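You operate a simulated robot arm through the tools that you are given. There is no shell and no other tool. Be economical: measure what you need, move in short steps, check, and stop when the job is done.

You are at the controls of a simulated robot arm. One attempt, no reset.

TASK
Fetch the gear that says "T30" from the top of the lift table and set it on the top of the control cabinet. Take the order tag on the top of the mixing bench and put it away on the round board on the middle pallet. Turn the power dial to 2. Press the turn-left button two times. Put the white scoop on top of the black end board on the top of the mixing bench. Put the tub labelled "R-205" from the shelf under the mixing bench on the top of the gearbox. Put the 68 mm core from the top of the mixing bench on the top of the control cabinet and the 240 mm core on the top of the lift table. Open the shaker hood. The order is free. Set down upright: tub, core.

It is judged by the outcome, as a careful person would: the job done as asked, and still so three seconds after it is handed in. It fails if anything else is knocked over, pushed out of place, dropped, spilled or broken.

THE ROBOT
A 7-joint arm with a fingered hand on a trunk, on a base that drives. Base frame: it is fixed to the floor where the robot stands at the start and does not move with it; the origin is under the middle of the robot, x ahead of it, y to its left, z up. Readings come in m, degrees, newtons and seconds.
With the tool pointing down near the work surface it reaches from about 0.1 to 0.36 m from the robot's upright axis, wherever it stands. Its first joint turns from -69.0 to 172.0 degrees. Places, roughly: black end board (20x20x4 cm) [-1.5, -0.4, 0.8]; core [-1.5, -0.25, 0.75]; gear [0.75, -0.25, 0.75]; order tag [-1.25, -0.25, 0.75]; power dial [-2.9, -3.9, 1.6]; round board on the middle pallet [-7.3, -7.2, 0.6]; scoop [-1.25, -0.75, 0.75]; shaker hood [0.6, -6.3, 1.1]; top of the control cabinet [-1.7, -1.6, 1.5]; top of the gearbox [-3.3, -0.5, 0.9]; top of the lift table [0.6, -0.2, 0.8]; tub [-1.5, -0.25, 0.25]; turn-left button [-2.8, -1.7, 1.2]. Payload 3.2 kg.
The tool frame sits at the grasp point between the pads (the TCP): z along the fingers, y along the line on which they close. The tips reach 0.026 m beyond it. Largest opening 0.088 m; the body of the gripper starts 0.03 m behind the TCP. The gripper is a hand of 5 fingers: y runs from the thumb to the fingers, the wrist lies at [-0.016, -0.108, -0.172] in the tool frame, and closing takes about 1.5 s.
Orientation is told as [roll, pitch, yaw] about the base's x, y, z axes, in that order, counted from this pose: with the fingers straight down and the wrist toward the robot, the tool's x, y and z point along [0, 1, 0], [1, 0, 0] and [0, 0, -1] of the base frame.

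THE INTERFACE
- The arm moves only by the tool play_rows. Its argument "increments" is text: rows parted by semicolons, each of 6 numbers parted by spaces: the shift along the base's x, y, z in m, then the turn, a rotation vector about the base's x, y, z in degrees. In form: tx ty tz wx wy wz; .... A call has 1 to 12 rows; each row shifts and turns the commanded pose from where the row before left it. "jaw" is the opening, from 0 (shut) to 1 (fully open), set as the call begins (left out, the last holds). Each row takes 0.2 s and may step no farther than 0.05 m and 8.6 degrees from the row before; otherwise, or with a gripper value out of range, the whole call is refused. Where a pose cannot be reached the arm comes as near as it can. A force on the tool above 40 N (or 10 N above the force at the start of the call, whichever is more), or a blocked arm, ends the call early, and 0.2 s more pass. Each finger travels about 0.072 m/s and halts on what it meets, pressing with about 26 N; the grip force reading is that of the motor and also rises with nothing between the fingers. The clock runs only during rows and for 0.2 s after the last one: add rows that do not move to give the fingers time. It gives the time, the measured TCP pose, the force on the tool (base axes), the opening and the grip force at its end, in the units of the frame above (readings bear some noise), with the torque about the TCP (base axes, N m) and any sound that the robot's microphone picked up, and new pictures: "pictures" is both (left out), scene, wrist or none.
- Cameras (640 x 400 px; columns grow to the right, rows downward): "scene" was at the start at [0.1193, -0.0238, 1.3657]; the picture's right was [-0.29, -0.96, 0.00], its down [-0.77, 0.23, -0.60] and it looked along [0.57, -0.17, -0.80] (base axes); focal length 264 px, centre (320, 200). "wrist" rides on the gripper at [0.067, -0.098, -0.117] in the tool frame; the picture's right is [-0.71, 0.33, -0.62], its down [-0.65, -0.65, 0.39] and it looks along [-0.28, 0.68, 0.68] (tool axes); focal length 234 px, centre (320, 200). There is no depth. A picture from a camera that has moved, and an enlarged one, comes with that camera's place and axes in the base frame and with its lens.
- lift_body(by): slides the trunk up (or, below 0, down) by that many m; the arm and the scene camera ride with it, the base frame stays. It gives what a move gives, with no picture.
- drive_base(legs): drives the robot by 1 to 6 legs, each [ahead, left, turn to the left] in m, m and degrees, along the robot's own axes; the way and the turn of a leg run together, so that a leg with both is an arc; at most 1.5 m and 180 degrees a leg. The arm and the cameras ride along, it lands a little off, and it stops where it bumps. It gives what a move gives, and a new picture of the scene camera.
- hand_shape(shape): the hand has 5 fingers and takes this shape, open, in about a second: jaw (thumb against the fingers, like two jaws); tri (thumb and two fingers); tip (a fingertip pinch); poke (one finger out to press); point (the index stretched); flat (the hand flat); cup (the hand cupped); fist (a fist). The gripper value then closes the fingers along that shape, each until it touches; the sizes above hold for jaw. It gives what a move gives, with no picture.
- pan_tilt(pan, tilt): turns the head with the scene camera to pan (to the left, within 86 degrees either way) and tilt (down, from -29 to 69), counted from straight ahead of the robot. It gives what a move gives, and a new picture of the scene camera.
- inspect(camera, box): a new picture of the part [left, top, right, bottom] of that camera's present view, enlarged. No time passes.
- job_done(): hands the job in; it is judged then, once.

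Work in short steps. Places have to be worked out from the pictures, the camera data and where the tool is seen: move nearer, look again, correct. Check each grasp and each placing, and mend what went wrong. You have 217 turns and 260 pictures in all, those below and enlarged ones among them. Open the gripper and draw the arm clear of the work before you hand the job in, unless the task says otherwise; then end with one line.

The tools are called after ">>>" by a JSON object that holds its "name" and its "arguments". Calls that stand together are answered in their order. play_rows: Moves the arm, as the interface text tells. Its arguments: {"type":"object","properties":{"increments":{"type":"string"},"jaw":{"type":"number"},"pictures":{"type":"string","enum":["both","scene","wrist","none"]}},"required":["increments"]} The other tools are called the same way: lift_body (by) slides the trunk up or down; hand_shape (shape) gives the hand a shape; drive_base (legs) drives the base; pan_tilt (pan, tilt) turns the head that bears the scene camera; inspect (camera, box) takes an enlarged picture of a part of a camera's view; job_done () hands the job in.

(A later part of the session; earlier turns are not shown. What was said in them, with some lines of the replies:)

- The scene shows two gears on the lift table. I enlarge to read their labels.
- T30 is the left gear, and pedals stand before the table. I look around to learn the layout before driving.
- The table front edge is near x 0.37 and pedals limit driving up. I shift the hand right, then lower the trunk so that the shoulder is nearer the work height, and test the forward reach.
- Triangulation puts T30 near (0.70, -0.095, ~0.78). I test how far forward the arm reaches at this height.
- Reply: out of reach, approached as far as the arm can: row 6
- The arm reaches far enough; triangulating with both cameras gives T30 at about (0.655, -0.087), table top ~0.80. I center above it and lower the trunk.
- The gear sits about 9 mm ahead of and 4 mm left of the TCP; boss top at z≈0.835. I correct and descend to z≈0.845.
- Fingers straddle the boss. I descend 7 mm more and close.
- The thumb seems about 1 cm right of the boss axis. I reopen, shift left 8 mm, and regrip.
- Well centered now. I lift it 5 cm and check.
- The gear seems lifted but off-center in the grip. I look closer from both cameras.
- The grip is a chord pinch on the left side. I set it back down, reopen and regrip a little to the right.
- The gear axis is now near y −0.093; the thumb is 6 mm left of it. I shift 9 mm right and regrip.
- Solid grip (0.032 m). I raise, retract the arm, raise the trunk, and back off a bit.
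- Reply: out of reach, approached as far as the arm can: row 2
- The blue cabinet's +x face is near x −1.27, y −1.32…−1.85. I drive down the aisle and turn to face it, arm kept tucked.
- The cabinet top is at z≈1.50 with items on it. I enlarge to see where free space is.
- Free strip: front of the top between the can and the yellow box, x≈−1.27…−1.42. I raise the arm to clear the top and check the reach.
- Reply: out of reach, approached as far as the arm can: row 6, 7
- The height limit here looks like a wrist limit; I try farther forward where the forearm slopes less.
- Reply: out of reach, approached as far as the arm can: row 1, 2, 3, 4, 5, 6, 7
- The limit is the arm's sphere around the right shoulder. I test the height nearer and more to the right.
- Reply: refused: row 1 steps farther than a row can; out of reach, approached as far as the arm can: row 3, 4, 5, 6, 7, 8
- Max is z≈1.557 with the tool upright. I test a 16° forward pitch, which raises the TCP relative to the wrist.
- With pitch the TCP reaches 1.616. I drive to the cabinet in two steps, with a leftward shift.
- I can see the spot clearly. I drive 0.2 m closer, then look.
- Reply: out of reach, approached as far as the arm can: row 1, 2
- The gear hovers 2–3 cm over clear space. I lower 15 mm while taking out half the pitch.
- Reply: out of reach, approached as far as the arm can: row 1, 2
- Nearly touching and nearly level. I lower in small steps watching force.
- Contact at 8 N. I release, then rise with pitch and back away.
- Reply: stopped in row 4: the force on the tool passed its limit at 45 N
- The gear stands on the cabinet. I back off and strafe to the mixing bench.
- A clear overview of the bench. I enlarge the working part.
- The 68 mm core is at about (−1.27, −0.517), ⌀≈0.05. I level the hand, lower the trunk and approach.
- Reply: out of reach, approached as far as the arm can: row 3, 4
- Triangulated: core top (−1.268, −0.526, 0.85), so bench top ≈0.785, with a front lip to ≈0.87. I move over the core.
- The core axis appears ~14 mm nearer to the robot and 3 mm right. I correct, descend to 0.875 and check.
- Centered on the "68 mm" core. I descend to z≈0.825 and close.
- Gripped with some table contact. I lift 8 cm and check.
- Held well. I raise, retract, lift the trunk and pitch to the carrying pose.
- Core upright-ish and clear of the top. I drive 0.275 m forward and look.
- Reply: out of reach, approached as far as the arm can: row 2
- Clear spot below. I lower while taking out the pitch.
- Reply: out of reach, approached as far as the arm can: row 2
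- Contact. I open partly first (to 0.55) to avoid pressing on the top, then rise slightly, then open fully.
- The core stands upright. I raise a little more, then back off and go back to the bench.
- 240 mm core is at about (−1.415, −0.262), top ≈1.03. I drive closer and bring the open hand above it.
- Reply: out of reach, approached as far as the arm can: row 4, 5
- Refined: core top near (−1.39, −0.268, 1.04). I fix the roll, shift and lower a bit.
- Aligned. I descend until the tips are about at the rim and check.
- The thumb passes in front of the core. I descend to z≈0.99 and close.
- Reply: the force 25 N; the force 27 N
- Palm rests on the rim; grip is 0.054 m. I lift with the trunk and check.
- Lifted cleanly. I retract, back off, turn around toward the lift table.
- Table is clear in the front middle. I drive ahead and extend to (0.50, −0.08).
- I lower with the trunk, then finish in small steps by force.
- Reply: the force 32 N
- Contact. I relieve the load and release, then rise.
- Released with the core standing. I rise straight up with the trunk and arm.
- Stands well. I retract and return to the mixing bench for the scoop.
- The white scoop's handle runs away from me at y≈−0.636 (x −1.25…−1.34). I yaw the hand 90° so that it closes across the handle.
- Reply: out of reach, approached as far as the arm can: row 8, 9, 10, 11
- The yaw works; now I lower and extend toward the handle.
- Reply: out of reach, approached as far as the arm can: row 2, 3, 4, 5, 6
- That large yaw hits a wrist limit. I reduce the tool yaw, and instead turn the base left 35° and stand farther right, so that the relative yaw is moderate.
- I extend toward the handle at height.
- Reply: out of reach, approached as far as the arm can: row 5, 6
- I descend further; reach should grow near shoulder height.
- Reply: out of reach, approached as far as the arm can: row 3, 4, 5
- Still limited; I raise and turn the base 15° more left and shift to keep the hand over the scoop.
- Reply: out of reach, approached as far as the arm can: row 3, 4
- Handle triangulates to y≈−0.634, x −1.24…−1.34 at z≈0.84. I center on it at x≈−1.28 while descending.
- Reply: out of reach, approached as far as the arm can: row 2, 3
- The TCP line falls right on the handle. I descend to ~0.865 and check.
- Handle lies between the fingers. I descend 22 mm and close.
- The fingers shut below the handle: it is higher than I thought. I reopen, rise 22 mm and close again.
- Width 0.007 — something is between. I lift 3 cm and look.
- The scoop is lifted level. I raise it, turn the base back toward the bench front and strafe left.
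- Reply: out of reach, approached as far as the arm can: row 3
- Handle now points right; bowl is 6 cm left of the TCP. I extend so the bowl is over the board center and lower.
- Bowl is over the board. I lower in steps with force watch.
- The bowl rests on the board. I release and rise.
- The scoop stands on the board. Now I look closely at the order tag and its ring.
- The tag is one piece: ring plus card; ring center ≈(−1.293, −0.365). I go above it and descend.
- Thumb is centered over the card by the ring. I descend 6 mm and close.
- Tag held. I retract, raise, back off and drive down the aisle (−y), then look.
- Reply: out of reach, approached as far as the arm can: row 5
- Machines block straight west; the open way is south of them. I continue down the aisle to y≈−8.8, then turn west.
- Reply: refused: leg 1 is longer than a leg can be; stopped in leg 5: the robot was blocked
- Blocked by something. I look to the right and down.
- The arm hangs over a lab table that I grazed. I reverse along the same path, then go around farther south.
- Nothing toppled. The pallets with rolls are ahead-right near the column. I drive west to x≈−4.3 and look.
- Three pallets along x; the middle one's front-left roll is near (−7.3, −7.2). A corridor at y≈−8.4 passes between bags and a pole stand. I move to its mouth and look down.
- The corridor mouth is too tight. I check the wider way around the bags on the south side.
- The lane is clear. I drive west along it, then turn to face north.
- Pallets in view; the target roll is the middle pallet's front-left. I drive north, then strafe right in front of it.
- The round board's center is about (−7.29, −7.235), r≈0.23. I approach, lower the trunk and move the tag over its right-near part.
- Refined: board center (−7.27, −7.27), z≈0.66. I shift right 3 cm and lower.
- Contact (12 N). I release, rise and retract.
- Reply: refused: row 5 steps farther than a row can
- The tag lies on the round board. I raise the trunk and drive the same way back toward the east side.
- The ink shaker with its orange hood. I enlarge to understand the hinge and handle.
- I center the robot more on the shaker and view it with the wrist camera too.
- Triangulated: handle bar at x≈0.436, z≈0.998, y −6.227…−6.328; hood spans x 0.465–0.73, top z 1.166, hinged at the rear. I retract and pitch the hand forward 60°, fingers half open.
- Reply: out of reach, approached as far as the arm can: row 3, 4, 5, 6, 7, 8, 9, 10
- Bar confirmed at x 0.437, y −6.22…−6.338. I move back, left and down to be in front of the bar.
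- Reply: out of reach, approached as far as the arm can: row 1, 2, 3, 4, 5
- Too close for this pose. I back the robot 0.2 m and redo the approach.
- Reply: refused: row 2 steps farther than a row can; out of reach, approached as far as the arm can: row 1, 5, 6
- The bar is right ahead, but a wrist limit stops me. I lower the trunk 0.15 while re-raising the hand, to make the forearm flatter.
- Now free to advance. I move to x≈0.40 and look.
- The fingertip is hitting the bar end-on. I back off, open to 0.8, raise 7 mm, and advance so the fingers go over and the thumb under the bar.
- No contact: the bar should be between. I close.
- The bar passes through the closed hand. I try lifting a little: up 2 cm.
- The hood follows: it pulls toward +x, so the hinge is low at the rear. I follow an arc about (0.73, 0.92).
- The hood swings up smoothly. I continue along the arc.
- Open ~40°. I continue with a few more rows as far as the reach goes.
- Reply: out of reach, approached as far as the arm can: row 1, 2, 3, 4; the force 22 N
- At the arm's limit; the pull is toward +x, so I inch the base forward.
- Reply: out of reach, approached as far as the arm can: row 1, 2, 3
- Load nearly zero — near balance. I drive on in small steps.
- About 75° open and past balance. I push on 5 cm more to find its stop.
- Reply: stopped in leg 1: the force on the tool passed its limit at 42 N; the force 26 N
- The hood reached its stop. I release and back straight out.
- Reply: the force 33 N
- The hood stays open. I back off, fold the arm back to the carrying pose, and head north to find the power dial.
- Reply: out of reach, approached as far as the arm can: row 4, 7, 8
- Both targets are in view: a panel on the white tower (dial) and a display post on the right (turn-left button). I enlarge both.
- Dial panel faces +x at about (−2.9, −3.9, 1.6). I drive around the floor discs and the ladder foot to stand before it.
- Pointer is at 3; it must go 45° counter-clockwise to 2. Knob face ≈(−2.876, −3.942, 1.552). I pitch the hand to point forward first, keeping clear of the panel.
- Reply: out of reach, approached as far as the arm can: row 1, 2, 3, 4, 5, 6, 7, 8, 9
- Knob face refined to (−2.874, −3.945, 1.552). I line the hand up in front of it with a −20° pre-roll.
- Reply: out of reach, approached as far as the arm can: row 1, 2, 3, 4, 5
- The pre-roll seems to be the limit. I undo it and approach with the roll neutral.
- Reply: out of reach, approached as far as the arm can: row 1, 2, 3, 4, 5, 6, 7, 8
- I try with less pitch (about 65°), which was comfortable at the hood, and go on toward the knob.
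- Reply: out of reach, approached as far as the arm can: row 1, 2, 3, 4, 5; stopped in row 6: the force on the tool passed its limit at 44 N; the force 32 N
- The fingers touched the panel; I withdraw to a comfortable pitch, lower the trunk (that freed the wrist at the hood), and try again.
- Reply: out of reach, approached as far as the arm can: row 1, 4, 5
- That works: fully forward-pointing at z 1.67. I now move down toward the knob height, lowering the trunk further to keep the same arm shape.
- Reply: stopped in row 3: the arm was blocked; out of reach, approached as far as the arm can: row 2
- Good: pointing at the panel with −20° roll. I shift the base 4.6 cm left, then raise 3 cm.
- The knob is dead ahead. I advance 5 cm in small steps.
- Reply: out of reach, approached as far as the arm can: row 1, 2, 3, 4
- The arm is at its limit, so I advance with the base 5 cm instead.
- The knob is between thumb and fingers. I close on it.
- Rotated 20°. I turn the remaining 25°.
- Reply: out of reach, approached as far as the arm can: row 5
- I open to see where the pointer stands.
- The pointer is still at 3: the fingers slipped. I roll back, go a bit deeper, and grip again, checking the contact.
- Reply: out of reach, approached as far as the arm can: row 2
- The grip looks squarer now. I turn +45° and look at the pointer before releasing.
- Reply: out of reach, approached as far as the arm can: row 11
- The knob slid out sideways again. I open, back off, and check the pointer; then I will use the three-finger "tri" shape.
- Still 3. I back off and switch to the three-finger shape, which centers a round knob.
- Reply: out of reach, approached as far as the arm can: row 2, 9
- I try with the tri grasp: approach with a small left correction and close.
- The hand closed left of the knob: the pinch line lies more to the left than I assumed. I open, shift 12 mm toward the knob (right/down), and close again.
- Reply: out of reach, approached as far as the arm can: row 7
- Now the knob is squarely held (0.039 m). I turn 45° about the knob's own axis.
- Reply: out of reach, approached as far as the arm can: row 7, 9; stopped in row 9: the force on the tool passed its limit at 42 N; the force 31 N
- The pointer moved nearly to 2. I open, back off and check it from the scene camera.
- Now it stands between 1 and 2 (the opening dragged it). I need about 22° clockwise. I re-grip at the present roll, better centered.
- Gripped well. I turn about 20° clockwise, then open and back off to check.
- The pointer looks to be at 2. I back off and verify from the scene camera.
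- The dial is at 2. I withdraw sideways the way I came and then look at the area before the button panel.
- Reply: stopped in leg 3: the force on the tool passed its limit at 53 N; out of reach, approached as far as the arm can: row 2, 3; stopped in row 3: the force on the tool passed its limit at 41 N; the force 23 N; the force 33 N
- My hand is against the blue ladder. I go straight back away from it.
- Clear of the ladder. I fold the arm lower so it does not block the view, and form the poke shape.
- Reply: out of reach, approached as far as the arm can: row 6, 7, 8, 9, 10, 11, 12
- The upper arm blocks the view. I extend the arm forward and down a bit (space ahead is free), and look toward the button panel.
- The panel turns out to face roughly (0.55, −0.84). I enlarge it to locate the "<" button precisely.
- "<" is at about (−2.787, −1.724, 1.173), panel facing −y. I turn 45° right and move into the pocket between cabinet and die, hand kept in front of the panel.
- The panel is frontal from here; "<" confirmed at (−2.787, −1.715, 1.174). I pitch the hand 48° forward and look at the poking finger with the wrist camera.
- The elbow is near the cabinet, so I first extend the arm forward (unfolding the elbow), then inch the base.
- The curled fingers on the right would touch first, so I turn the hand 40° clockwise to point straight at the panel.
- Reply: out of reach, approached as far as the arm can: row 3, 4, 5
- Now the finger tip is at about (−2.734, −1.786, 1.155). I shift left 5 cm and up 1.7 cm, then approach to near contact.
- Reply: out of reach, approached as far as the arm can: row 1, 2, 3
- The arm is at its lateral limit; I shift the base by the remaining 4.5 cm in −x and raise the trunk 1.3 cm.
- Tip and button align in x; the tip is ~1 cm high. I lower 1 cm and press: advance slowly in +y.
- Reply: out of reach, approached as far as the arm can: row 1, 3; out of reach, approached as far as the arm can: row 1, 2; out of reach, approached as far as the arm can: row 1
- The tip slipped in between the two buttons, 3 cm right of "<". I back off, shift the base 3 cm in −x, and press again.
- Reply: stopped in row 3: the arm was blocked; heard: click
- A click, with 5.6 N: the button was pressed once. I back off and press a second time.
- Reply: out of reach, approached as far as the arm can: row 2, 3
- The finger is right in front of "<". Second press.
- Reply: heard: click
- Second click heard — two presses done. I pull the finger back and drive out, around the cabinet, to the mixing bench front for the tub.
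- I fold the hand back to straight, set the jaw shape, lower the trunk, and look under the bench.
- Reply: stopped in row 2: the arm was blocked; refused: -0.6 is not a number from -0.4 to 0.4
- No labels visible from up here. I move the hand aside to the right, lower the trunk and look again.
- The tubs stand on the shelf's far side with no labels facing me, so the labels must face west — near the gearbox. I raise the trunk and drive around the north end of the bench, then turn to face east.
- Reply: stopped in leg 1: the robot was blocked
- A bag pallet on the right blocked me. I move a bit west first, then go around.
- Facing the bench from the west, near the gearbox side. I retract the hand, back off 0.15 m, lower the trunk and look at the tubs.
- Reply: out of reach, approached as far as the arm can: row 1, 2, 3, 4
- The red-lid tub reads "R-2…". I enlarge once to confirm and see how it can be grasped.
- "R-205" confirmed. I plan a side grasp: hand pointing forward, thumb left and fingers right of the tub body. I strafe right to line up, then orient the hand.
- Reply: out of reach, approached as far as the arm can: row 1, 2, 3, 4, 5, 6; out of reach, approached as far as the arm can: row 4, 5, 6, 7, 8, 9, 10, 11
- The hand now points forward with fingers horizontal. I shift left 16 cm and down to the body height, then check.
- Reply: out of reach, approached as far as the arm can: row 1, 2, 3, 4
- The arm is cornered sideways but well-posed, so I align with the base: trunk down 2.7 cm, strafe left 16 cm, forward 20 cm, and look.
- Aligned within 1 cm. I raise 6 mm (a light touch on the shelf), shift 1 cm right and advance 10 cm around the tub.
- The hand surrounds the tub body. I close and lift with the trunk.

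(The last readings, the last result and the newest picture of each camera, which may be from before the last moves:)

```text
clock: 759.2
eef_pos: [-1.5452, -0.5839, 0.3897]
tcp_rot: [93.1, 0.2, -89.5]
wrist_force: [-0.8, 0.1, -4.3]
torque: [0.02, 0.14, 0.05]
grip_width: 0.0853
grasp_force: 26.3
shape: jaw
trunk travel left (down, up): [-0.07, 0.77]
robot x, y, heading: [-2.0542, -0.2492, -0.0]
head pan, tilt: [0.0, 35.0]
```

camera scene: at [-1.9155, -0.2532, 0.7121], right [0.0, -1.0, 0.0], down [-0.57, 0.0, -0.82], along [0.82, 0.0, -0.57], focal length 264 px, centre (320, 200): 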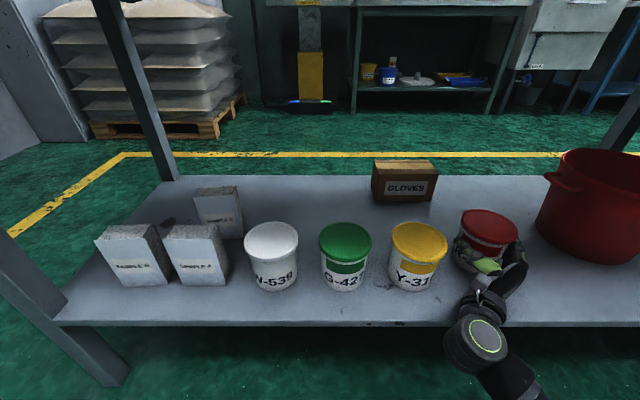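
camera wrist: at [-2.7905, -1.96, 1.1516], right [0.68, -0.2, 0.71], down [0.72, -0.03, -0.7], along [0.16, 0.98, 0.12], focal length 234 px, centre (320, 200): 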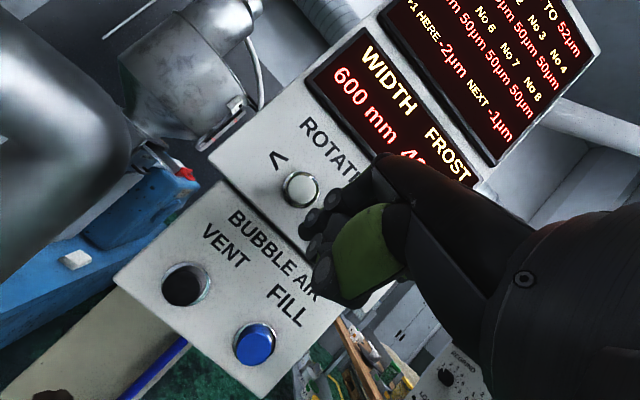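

The tub is held (0.085 m, about 0.45 kg). I back out from under the bench, raise the trunk, and then turn left toward the gearbox.

>>> {"name": "drive_base", "arguments": {"legs": [[-0.3, 0, 0]]}}

>>> {"name": "lift_body", "arguments": {"by": 0.4}}

>>> {"name": "lift_body", "arguments": {"by": 0.32}}

>>> {"name": "drive_base", "arguments": {"legs": [[0, 0, 180], [0.12, 0.36, 0]]}}

```text
clock: 761.3
eef_pos: [-1.8471, -0.5833, 0.3914]
tcp_rot: [93.2, 0.2, -89.5]
wrist_force: [-0.5, -1.1, -4.9]
torque: [0.01, 0.14, 0.0]
grip_width: 0.0852
grasp_force: 25.4
shape: jaw
trunk travel left (down, up): [-0.07, 0.77]
robot x, y, heading: [-2.3542, -0.2571, 0.0]
head pan, tilt: [0.0, 35.0]
camera scene: at [-2.2174, -0.2545, 0.7619], right [0.0, -1.0, 0.0], down [-0.57, 0.0, -0.82], along [0.82, 0.0, -0.57], focal length 264 px, centre (320, 200)
```

scene: 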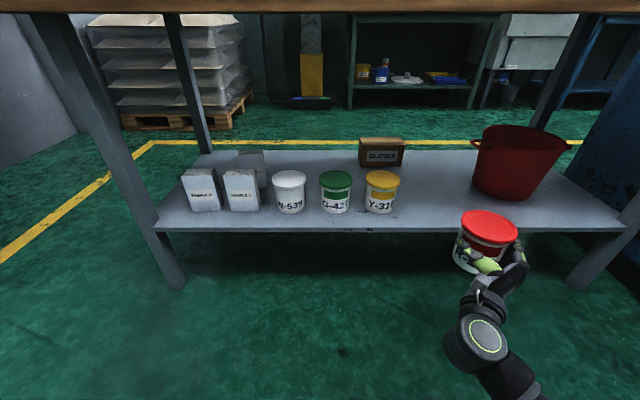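

```text
clock: 765.1
eef_pos: [-1.8471, -0.5826, 0.7901]
tcp_rot: [93.3, 0.2, -89.5]
wrist_force: [-0.2, 0.2, -3.2]
torque: [-0.04, 0.14, 0.02]
grip_width: 0.0853
grasp_force: 25.6
shape: jaw
trunk travel left (down, up): [-0.47, 0.37]
robot x, y, heading: [-2.356, -0.2521, 0.1]
head pan, tilt: [0.0, 35.0]
```

```text
clock: 768.3
eef_pos: [-1.8484, -0.5843, 1.1111]
tcp_rot: [93.3, 0.1, -89.5]
wrist_force: [0.0, 0.4, -4.7]
torque: [0.01, 0.12, 0.0]
grip_width: 0.0852
grasp_force: 26.3
shape: jaw
trunk travel left (down, up): [-0.79, 0.05]
robot x, y, heading: [-2.3571, -0.253, 0.1]
head pan, tilt: [0.0, 35.0]
```

```text
clock: 778.1
eef_pos: [-2.9776, -0.3036, 1.1109]
tcp_rot: [93.2, 0.2, 93.1]
wrist_force: [0.0, 0.2, -4.8]
torque: [0.01, -0.13, -0.02]
grip_width: 0.0851
grasp_force: 25.8
shape: jaw
trunk travel left (down, up): [-0.79, 0.05]
robot x, y, heading: [-2.4554, -0.6104, -177.2]
head pan, tilt: [0.0, 35.0]
camera scene: at [-2.5958, -0.6204, 1.4819], right [-0.05, 1.0, 0.0], down [0.57, 0.03, -0.82], along [-0.82, -0.04, -0.57], focal length 264 px, centre (320, 200)
```

scene: 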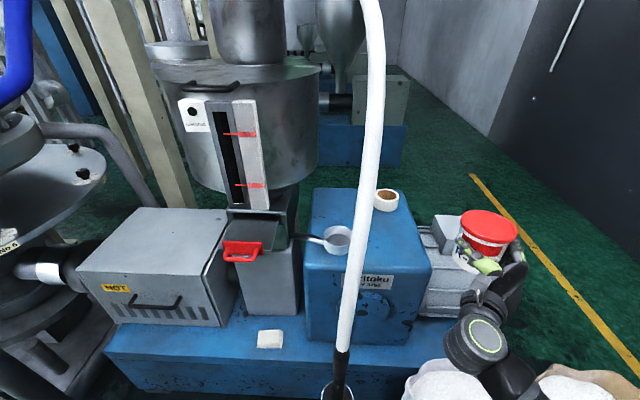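

The gearbox top is free at about (−3.20, −0.41), between a ring at the back and a cup on the left; a white hose stands at (−2.95, −0.57). I yaw the hand 24° and move the tub there, high.

>>> {"name": "play_rows", "arguments": {"increments": "0 0 0 0 0 8;-0.02 0 0 0 0 8;-0.035 -0.01 0 0 0 8;-0.04 -0.02 0 0 0 0;-0.04 -0.02 0 0 0 0;-0.04 -0.02 0 0 0 0;-0.04 -0.03 0 0 0 0;0 0 0 0 0 0", "pictures": "none"}}

```text
clock: 780.0
eef_pos: [-3.192, -0.4033, 1.1106]
tcp_rot: [93.3, 0.4, 117.1]
wrist_force: [0.6, 1.4, -4.1]
torque: [0.08, -0.12, -0.03]
grip_width: 0.0845
grasp_force: 25.2
shape: jaw
trunk travel left (down, up): [-0.79, 0.05]
robot x, y, heading: [-2.4569, -0.6128, -177.6]
head pan, tilt: [0.0, 35.0]
```

In position by the readings. I check once with a picture before lowering.

>>> {"name": "inspect", "arguments": {"camera": "scene", "box": [280, 130, 540, 330]}}

```text
2.00 times, centred on (410, 230) of scene
camera zoom: at [-2.5945, -0.6187, 1.482], right [-0.05, 1.0, 0.0], down [0.57, 0.03, -0.82], along [-0.82, -0.04, -0.57], focal length 527 px, centre (140, 140)
```

zoom: 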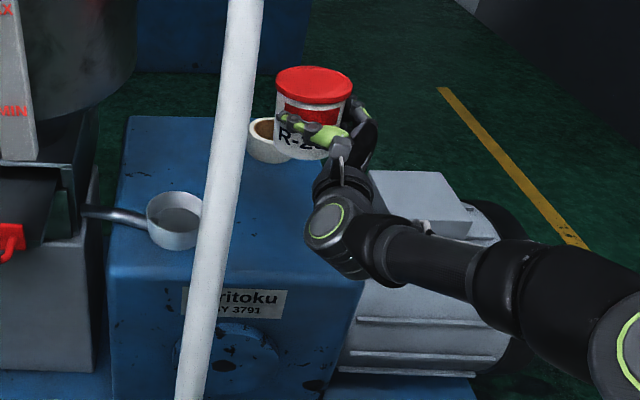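

The tub is above the right part of the top. I shift 2.5 cm left, lower 8 cm with the trunk, then in small steps until contact.

>>> {"name": "play_rows", "arguments": {"increments": "0 -0.013 0 0 0 0;0 -0.012 0 0 0 0;0 0 0 0 0 0", "pictures": "none"}}

>>> {"name": "lift_body", "arguments": {"by": -0.08}}

>>> {"name": "lift_body", "arguments": {"by": -0.02}}

```text
clock: 780.8
eef_pos: [-3.1933, -0.4286, 1.1101]
tcp_rot: [93.1, 0.2, 117.1]
wrist_force: [-0.5, -0.1, -4.6]
torque: [0.07, -0.15, 0.0]
grip_width: 0.0848
grasp_force: 26.1
shape: jaw
trunk travel left (down, up): [-0.79, 0.05]
robot x, y, heading: [-2.4564, -0.6142, -177.4]
head pan, tilt: [0.0, 35.0]
no pictures are left
```

```text
clock: 781.9
eef_pos: [-3.193, -0.4297, 1.0313]
tcp_rot: [93.2, 0.1, 117.1]
wrist_force: [-0.3, 0.3, -3.9]
torque: [0.03, -0.12, 0.01]
grip_width: 0.0847
grasp_force: 25.7
shape: jaw
trunk travel left (down, up): [-0.71, 0.13]
robot x, y, heading: [-2.4568, -0.6089, -177.4]
head pan, tilt: [0.0, 35.0]
```

```text
clock: 782.6
eef_pos: [-3.1923, -0.4294, 1.0114]
tcp_rot: [93.3, 0.2, 117.0]
wrist_force: [1.1, 0.6, -4.5]
torque: [0.05, -0.13, -0.03]
grip_width: 0.0845
grasp_force: 26.3
shape: jaw
trunk travel left (down, up): [-0.69, 0.15]
robot x, y, heading: [-2.4547, -0.6119, -177.5]
head pan, tilt: [0.0, 35.0]
```

No pictures are left; I go on by force alone, lowering in small steps.

>>> {"name": "lift_body", "arguments": {"by": -0.008}}

>>> {"name": "lift_body", "arguments": {"by": -0.006}}

>>> {"name": "lift_body", "arguments": {"by": -0.005}}

```text
clock: 783.2
eef_pos: [-3.1923, -0.4291, 1.0014]
tcp_rot: [93.1, 0.2, 117.1]
wrist_force: [0.0, -0.6, -3.9]
torque: [0.07, -0.11, 0.0]
grip_width: 0.0844
grasp_force: 26.0
shape: jaw
trunk travel left (down, up): [-0.682, 0.158]
robot x, y, heading: [-2.4521, -0.6116, -177.5]
head pan, tilt: [0.0, 35.0]
```

```text
clock: 783.7
eef_pos: [-3.1944, -0.4292, 0.9964]
tcp_rot: [93.2, 0.2, 117.1]
wrist_force: [0.0, 0.8, -4.8]
torque: [0.08, -0.12, -0.05]
grip_width: 0.0848
grasp_force: 26.0
shape: jaw
trunk travel left (down, up): [-0.676, 0.164]
robot x, y, heading: [-2.4538, -0.6128, -177.3]
head pan, tilt: [0.0, 35.0]
```

```text
clock: 784.2
eef_pos: [-3.1939, -0.4277, 0.9906]
tcp_rot: [93.2, 0.3, 117.1]
wrist_force: [-0.1, 0.1, -4.4]
torque: [0.05, -0.11, 0.03]
grip_width: 0.0848
grasp_force: 26.2
shape: jaw
trunk travel left (down, up): [-0.671, 0.169]
robot x, y, heading: [-2.4556, -0.6104, -177.2]
head pan, tilt: [0.0, 35.0]
```

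>>> {"name": "lift_body", "arguments": {"by": -0.005}}

>>> {"name": "lift_body", "arguments": {"by": -0.005}}

>>> {"name": "lift_body", "arguments": {"by": -0.005}}

>>> {"name": "lift_body", "arguments": {"by": -0.005}}

```text
clock: 784.8
eef_pos: [-3.1928, -0.4284, 0.9858]
tcp_rot: [93.1, 0.2, 117.1]
wrist_force: [0.5, -0.4, -4.1]
torque: [0.02, -0.1, 0.01]
grip_width: 0.0846
grasp_force: 25.8
shape: jaw
trunk travel left (down, up): [-0.666, 0.174]
robot x, y, heading: [-2.4565, -0.6103, -177.2]
head pan, tilt: [0.0, 35.0]
```

```text
clock: 785.3
eef_pos: [-3.1934, -0.4278, 0.9814]
tcp_rot: [93.2, 0.1, 117.1]
wrist_force: [0.4, 0.2, -4.8]
torque: [0.06, -0.09, 0.0]
grip_width: 0.0847
grasp_force: 26.1
shape: jaw
trunk travel left (down, up): [-0.661, 0.179]
robot x, y, heading: [-2.4573, -0.6157, -177.3]
head pan, tilt: [0.0, 35.0]
```

```text
clock: 785.9
eef_pos: [-3.1931, -0.4302, 0.9765]
tcp_rot: [93.2, 0.2, 117.0]
wrist_force: [0.1, 0.1, -3.7]
torque: [0.09, -0.07, 0.03]
grip_width: 0.0846
grasp_force: 25.7
shape: jaw
trunk travel left (down, up): [-0.656, 0.184]
robot x, y, heading: [-2.4538, -0.6141, -177.2]
head pan, tilt: [0.0, 35.0]
```

```text
clock: 786.4
eef_pos: [-3.193, -0.4288, 0.9707]
tcp_rot: [93.2, 0.2, 117.1]
wrist_force: [0.1, 1.0, -4.6]
torque: [0.03, -0.11, -0.02]
grip_width: 0.0848
grasp_force: 25.9
shape: jaw
trunk travel left (down, up): [-0.651, 0.189]
robot x, y, heading: [-2.4526, -0.6096, -177.2]
head pan, tilt: [0.0, 35.0]
```

No contact yet, so the top is a bit lower than assumed; that also means it lies slightly farther. I shift 2.5 cm farther and continue lowering.

>>> {"name": "play_rows", "arguments": {"increments": "-0.013 0 0 0 0 0;-0.012 0 0 0 0 0;0 0 0 0 0 0", "pictures": "none"}}

>>> {"name": "lift_body", "arguments": {"by": -0.005}}

>>> {"name": "lift_body", "arguments": {"by": -0.005}}

>>> {"name": "lift_body", "arguments": {"by": -0.005}}

>>> {"name": "lift_body", "arguments": {"by": -0.005}}

```text
clock: 787.2
eef_pos: [-3.2186, -0.4301, 0.971]
tcp_rot: [93.2, 0.2, 117.2]
wrist_force: [0.2, 0.2, -4.7]
torque: [0.08, -0.11, 0.0]
grip_width: 0.0848
grasp_force: 25.9
shape: jaw
trunk travel left (down, up): [-0.651, 0.189]
robot x, y, heading: [-2.4573, -0.6106, -177.5]
head pan, tilt: [0.0, 35.0]
no pictures are left
```

```text
clock: 787.8
eef_pos: [-3.2184, -0.4288, 0.9659]
tcp_rot: [93.2, 0.2, 117.1]
wrist_force: [0.2, 0.2, -3.9]
torque: [0.08, -0.16, 0.02]
grip_width: 0.0847
grasp_force: 26.3
shape: jaw
trunk travel left (down, up): [-0.646, 0.194]
robot x, y, heading: [-2.4545, -0.6126, -177.2]
head pan, tilt: [0.0, 35.0]
```

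```text
clock: 788.3
eef_pos: [-3.2179, -0.428, 0.9608]
tcp_rot: [93.2, 0.2, 117.1]
wrist_force: [0.2, 0.5, -4.1]
torque: [0.07, -0.11, 0.01]
grip_width: 0.0849
grasp_force: 26.4
shape: jaw
trunk travel left (down, up): [-0.641, 0.199]
robot x, y, heading: [-2.4565, -0.6092, -177.4]
head pan, tilt: [0.0, 35.0]
```

```text
clock: 788.8
eef_pos: [-3.2176, -0.4284, 0.9554]
tcp_rot: [93.3, 0.2, 117.1]
wrist_force: [0.0, 0.0, -4.0]
torque: [0.07, -0.13, 0.04]
grip_width: 0.0844
grasp_force: 25.5
shape: jaw
trunk travel left (down, up): [-0.636, 0.204]
robot x, y, heading: [-2.4539, -0.6138, -177.3]
head pan, tilt: [0.0, 35.0]
```

```text
clock: 789.4
eef_pos: [-3.2189, -0.4289, 0.9508]
tcp_rot: [93.2, 0.2, 117.0]
wrist_force: [0.2, -0.5, -4.8]
torque: [0.07, -0.14, -0.02]
grip_width: 0.0846
grasp_force: 26.3
shape: jaw
trunk travel left (down, up): [-0.631, 0.209]
robot x, y, heading: [-2.4556, -0.6109, -177.2]
head pan, tilt: [0.0, 35.0]
```

>>> {"name": "lift_body", "arguments": {"by": -0.005}}

>>> {"name": "lift_body", "arguments": {"by": -0.005}}

>>> {"name": "lift_body", "arguments": {"by": -0.005}}

>>> {"name": "lift_body", "arguments": {"by": -0.005}}

```text
clock: 789.9
eef_pos: [-3.2172, -0.4285, 0.9466]
tcp_rot: [93.2, 0.1, 117.1]
wrist_force: [-0.1, 1.0, -5.0]
torque: [0.04, -0.12, 0.0]
grip_width: 0.0848
grasp_force: 25.8
shape: jaw
trunk travel left (down, up): [-0.626, 0.214]
robot x, y, heading: [-2.4542, -0.6125, -177.2]
head pan, tilt: [0.0, 35.0]
```

```text
clock: 790.5
eef_pos: [-3.2173, -0.4282, 0.9421]
tcp_rot: [93.3, 0.2, 117.0]
wrist_force: [-0.3, -0.2, -5.0]
torque: [0.03, -0.13, 0.01]
grip_width: 0.0848
grasp_force: 25.6
shape: jaw
trunk travel left (down, up): [-0.621, 0.219]
robot x, y, heading: [-2.4551, -0.6125, -177.4]
head pan, tilt: [0.0, 35.0]
```

```text
clock: 791.0
eef_pos: [-3.218, -0.4283, 0.9361]
tcp_rot: [93.1, 0.2, 117.2]
wrist_force: [-0.6, 0.6, -3.5]
torque: [0.1, -0.08, -0.01]
grip_width: 0.0845
grasp_force: 26.0
shape: jaw
trunk travel left (down, up): [-0.616, 0.224]
robot x, y, heading: [-2.4524, -0.6129, -177.2]
head pan, tilt: [0.0, 35.0]
```

```text
clock: 791.5
eef_pos: [-3.2174, -0.4286, 0.9319]
tcp_rot: [93.2, 0.2, 117.2]
wrist_force: [-0.7, -0.9, -3.9]
torque: [0.02, -0.15, -0.01]
grip_width: 0.0848
grasp_force: 26.2
shape: jaw
trunk travel left (down, up): [-0.611, 0.229]
robot x, y, heading: [-2.4558, -0.6088, -177.3]
head pan, tilt: [0.0, 35.0]
```

Still no contact; by the last picture the spot is still well on the top. I continue.

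>>> {"name": "lift_body", "arguments": {"by": -0.005}}

>>> {"name": "lift_body", "arguments": {"by": -0.005}}

>>> {"name": "lift_body", "arguments": {"by": -0.005}}

>>> {"name": "lift_body", "arguments": {"by": -0.005}}

```text
clock: 792.1
eef_pos: [-3.2176, -0.4294, 0.9262]
tcp_rot: [93.2, 0.3, 117.1]
wrist_force: [0.4, 0.5, -4.4]
torque: [0.02, -0.09, -0.01]
grip_width: 0.0846
grasp_force: 25.9
shape: jaw
trunk travel left (down, up): [-0.606, 0.234]
robot x, y, heading: [-2.4562, -0.6099, -177.4]
head pan, tilt: [0.0, 35.0]
```

```text
clock: 792.6
eef_pos: [-3.217, -0.4286, 0.9236]
tcp_rot: [93.4, 0.1, 117.0]
wrist_force: [0.7, 1.4, 1.5]
torque: [0.05, 0.03, 0.02]
grip_width: 0.0845
grasp_force: 25.8
shape: jaw
trunk travel left (down, up): [-0.601, 0.239]
robot x, y, heading: [-2.4545, -0.611, -177.5]
head pan, tilt: [0.0, 35.0]
```

```text
clock: 793.1
eef_pos: [-3.2165, -0.4283, 0.9226]
tcp_rot: [93.7, -0.2, 116.9]
wrist_force: [-4.8, 1.9, 14.2]
torque: [0.61, -0.31, 0.15]
grip_width: 0.0849
grasp_force: 25.8
shape: jaw
trunk travel left (down, up): [-0.596, 0.244]
robot x, y, heading: [-2.4548, -0.611, -177.2]
head pan, tilt: [0.0, 35.0]
```

```text
clock: 793.7
eef_pos: [-3.2159, -0.429, 0.922]
tcp_rot: [94.1, -0.4, 116.9]
wrist_force: [-10.3, 3.0, 30.6]
torque: [1.21, -0.58, 0.45]
grip_width: 0.0849
grasp_force: 26.4
shape: jaw
trunk travel left (down, up): [-0.591, 0.249]
robot x, y, heading: [-2.4548, -0.6124, -177.4]
head pan, tilt: [0.0, 35.0]
```

Contact. I relieve the load, open, and withdraw straight back along the hand's direction.

>>> {"name": "lift_body", "arguments": {"by": 0.011}}

>>> {"name": "play_rows", "arguments": {"increments": "0 0 0 0 0 0;0 0 0 0 0 0;0 0 0 0 0 0;0 0 0 0 0 0;0 0 0 0 0 0", "jaw": 1, "pictures": "none"}}

```text
clock: 794.3
eef_pos: [-3.2171, -0.4283, 0.9216]
tcp_rot: [93.3, 0.1, 117.0]
wrist_force: [-2.7, 3.1, 10.0]
torque: [0.44, 0.1, 0.11]
grip_width: 0.0846
grasp_force: 25.9
shape: jaw
trunk travel left (down, up): [-0.602, 0.238]
robot x, y, heading: [-2.4544, -0.6156, -177.2]
head pan, tilt: [0.0, 35.0]
```

```text
clock: 795.5
eef_pos: [-3.2171, -0.428, 0.9236]
tcp_rot: [93.2, 0.2, 117.2]
wrist_force: [1.5, 1.7, 2.6]
torque: [0.17, -0.14, 0.0]
grip_width: 0.0881
grasp_force: 0.1
shape: jaw
trunk travel left (down, up): [-0.602, 0.238]
robot x, y, heading: [-2.4563, -0.6096, -177.3]
head pan, tilt: [0.0, 35.0]
no pictures are left
```

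>>> {"name": "play_rows", "arguments": {"increments": "0.009 0.0045 0 0 0 0;0.009 0.0045 0 0 0 0;0.009 0.0045 0 0 0 0;0 0 0 0 0 0", "pictures": "none"}}

>>> {"name": "play_rows", "arguments": {"increments": "0.009 0.0045 0 0 0 0;0.009 0.0045 0 0 0 0;0.009 0.0045 0 0 0 0;0.009 0.0045 0 0 0 0;0.009 0.0045 0 0 0 0;0.009 0.0045 0 0 0 0;0.018 0.009 0 0 0 0;0.018 0.009 0 0 0 0;0.018 0.009 0 0 0 0;0 0 0 0 0 0", "pictures": "none"}}

```text
clock: 796.5
eef_pos: [-3.1896, -0.4148, 0.9212]
tcp_rot: [93.2, -0.1, 117.1]
wrist_force: [-1.6, -1.2, 3.2]
torque: [0.05, -0.06, 0.01]
grip_width: 0.0878
grasp_force: 0.0
shape: jaw
trunk travel left (down, up): [-0.602, 0.238]
robot x, y, heading: [-2.4566, -0.6151, -177.0]
head pan, tilt: [0.0, 35.0]
no pictures are left
```

```text
clock: 798.7
eef_pos: [-3.0825, -0.361, 0.9225]
tcp_rot: [93.3, 0.2, 117.0]
wrist_force: [-0.6, -0.5, -0.4]
torque: [0.0, 0.0, -0.02]
grip_width: 0.0883
grasp_force: 0.1
shape: jaw
trunk travel left (down, up): [-0.602, 0.238]
robot x, y, heading: [-2.4536, -0.6143, -177.3]
head pan, tilt: [0.0, 35.0]
no pictures are left
```

The hand came free with almost no force. I withdraw a bit more and hand the job in.

>>> {"name": "play_rows", "arguments": {"increments": "0.02 0.01 0 0 0 0;0.02 0.01 0 0 0 0;0.02 0.01 0 0 0 0;0 0 0.01 0 0 0;0 0 0 0 0 0", "pictures": "none"}}

>>> {"name": "lift_body", "arguments": {"by": 0.12}}

>>> {"name": "job_done", "arguments": {}}

```text
clock: 799.9
eef_pos: [-3.0218, -0.3309, 0.9318]
tcp_rot: [93.3, 0.2, 117.0]
wrist_force: [-0.6, -0.8, -0.3]
torque: [0.01, -0.02, 0.01]
grip_width: 0.0879
grasp_force: 0.0
shape: jaw
trunk travel left (down, up): [-0.602, 0.238]
robot x, y, heading: [-2.4554, -0.6156, -177.3]
head pan, tilt: [0.0, 35.0]
no pictures are left
```

```text
clock: 801.4
eef_pos: [-3.0241, -0.3316, 1.0526]
tcp_rot: [93.3, 0.1, 117.1]
wrist_force: [0.7, 0.3, 0.3]
torque: [0.02, -0.01, -0.01]
grip_width: 0.0883
grasp_force: 0.0
shape: jaw
trunk travel left (down, up): [-0.722, 0.118]
robot x, y, heading: [-2.4551, -0.6106, -177.3]
head pan, tilt: [0.0, 35.0]
```

```text
The job is handed in.
```

I did all the steps and handed the job in, but I set the tub on the gearbox by force readings alone because no pictures were left, and on the way I bumped the lab table, the ladder and the bag pallet; the table items and the ladder looked upright afterwards, but I did not check the pallet, or whether the ladder had shifted.
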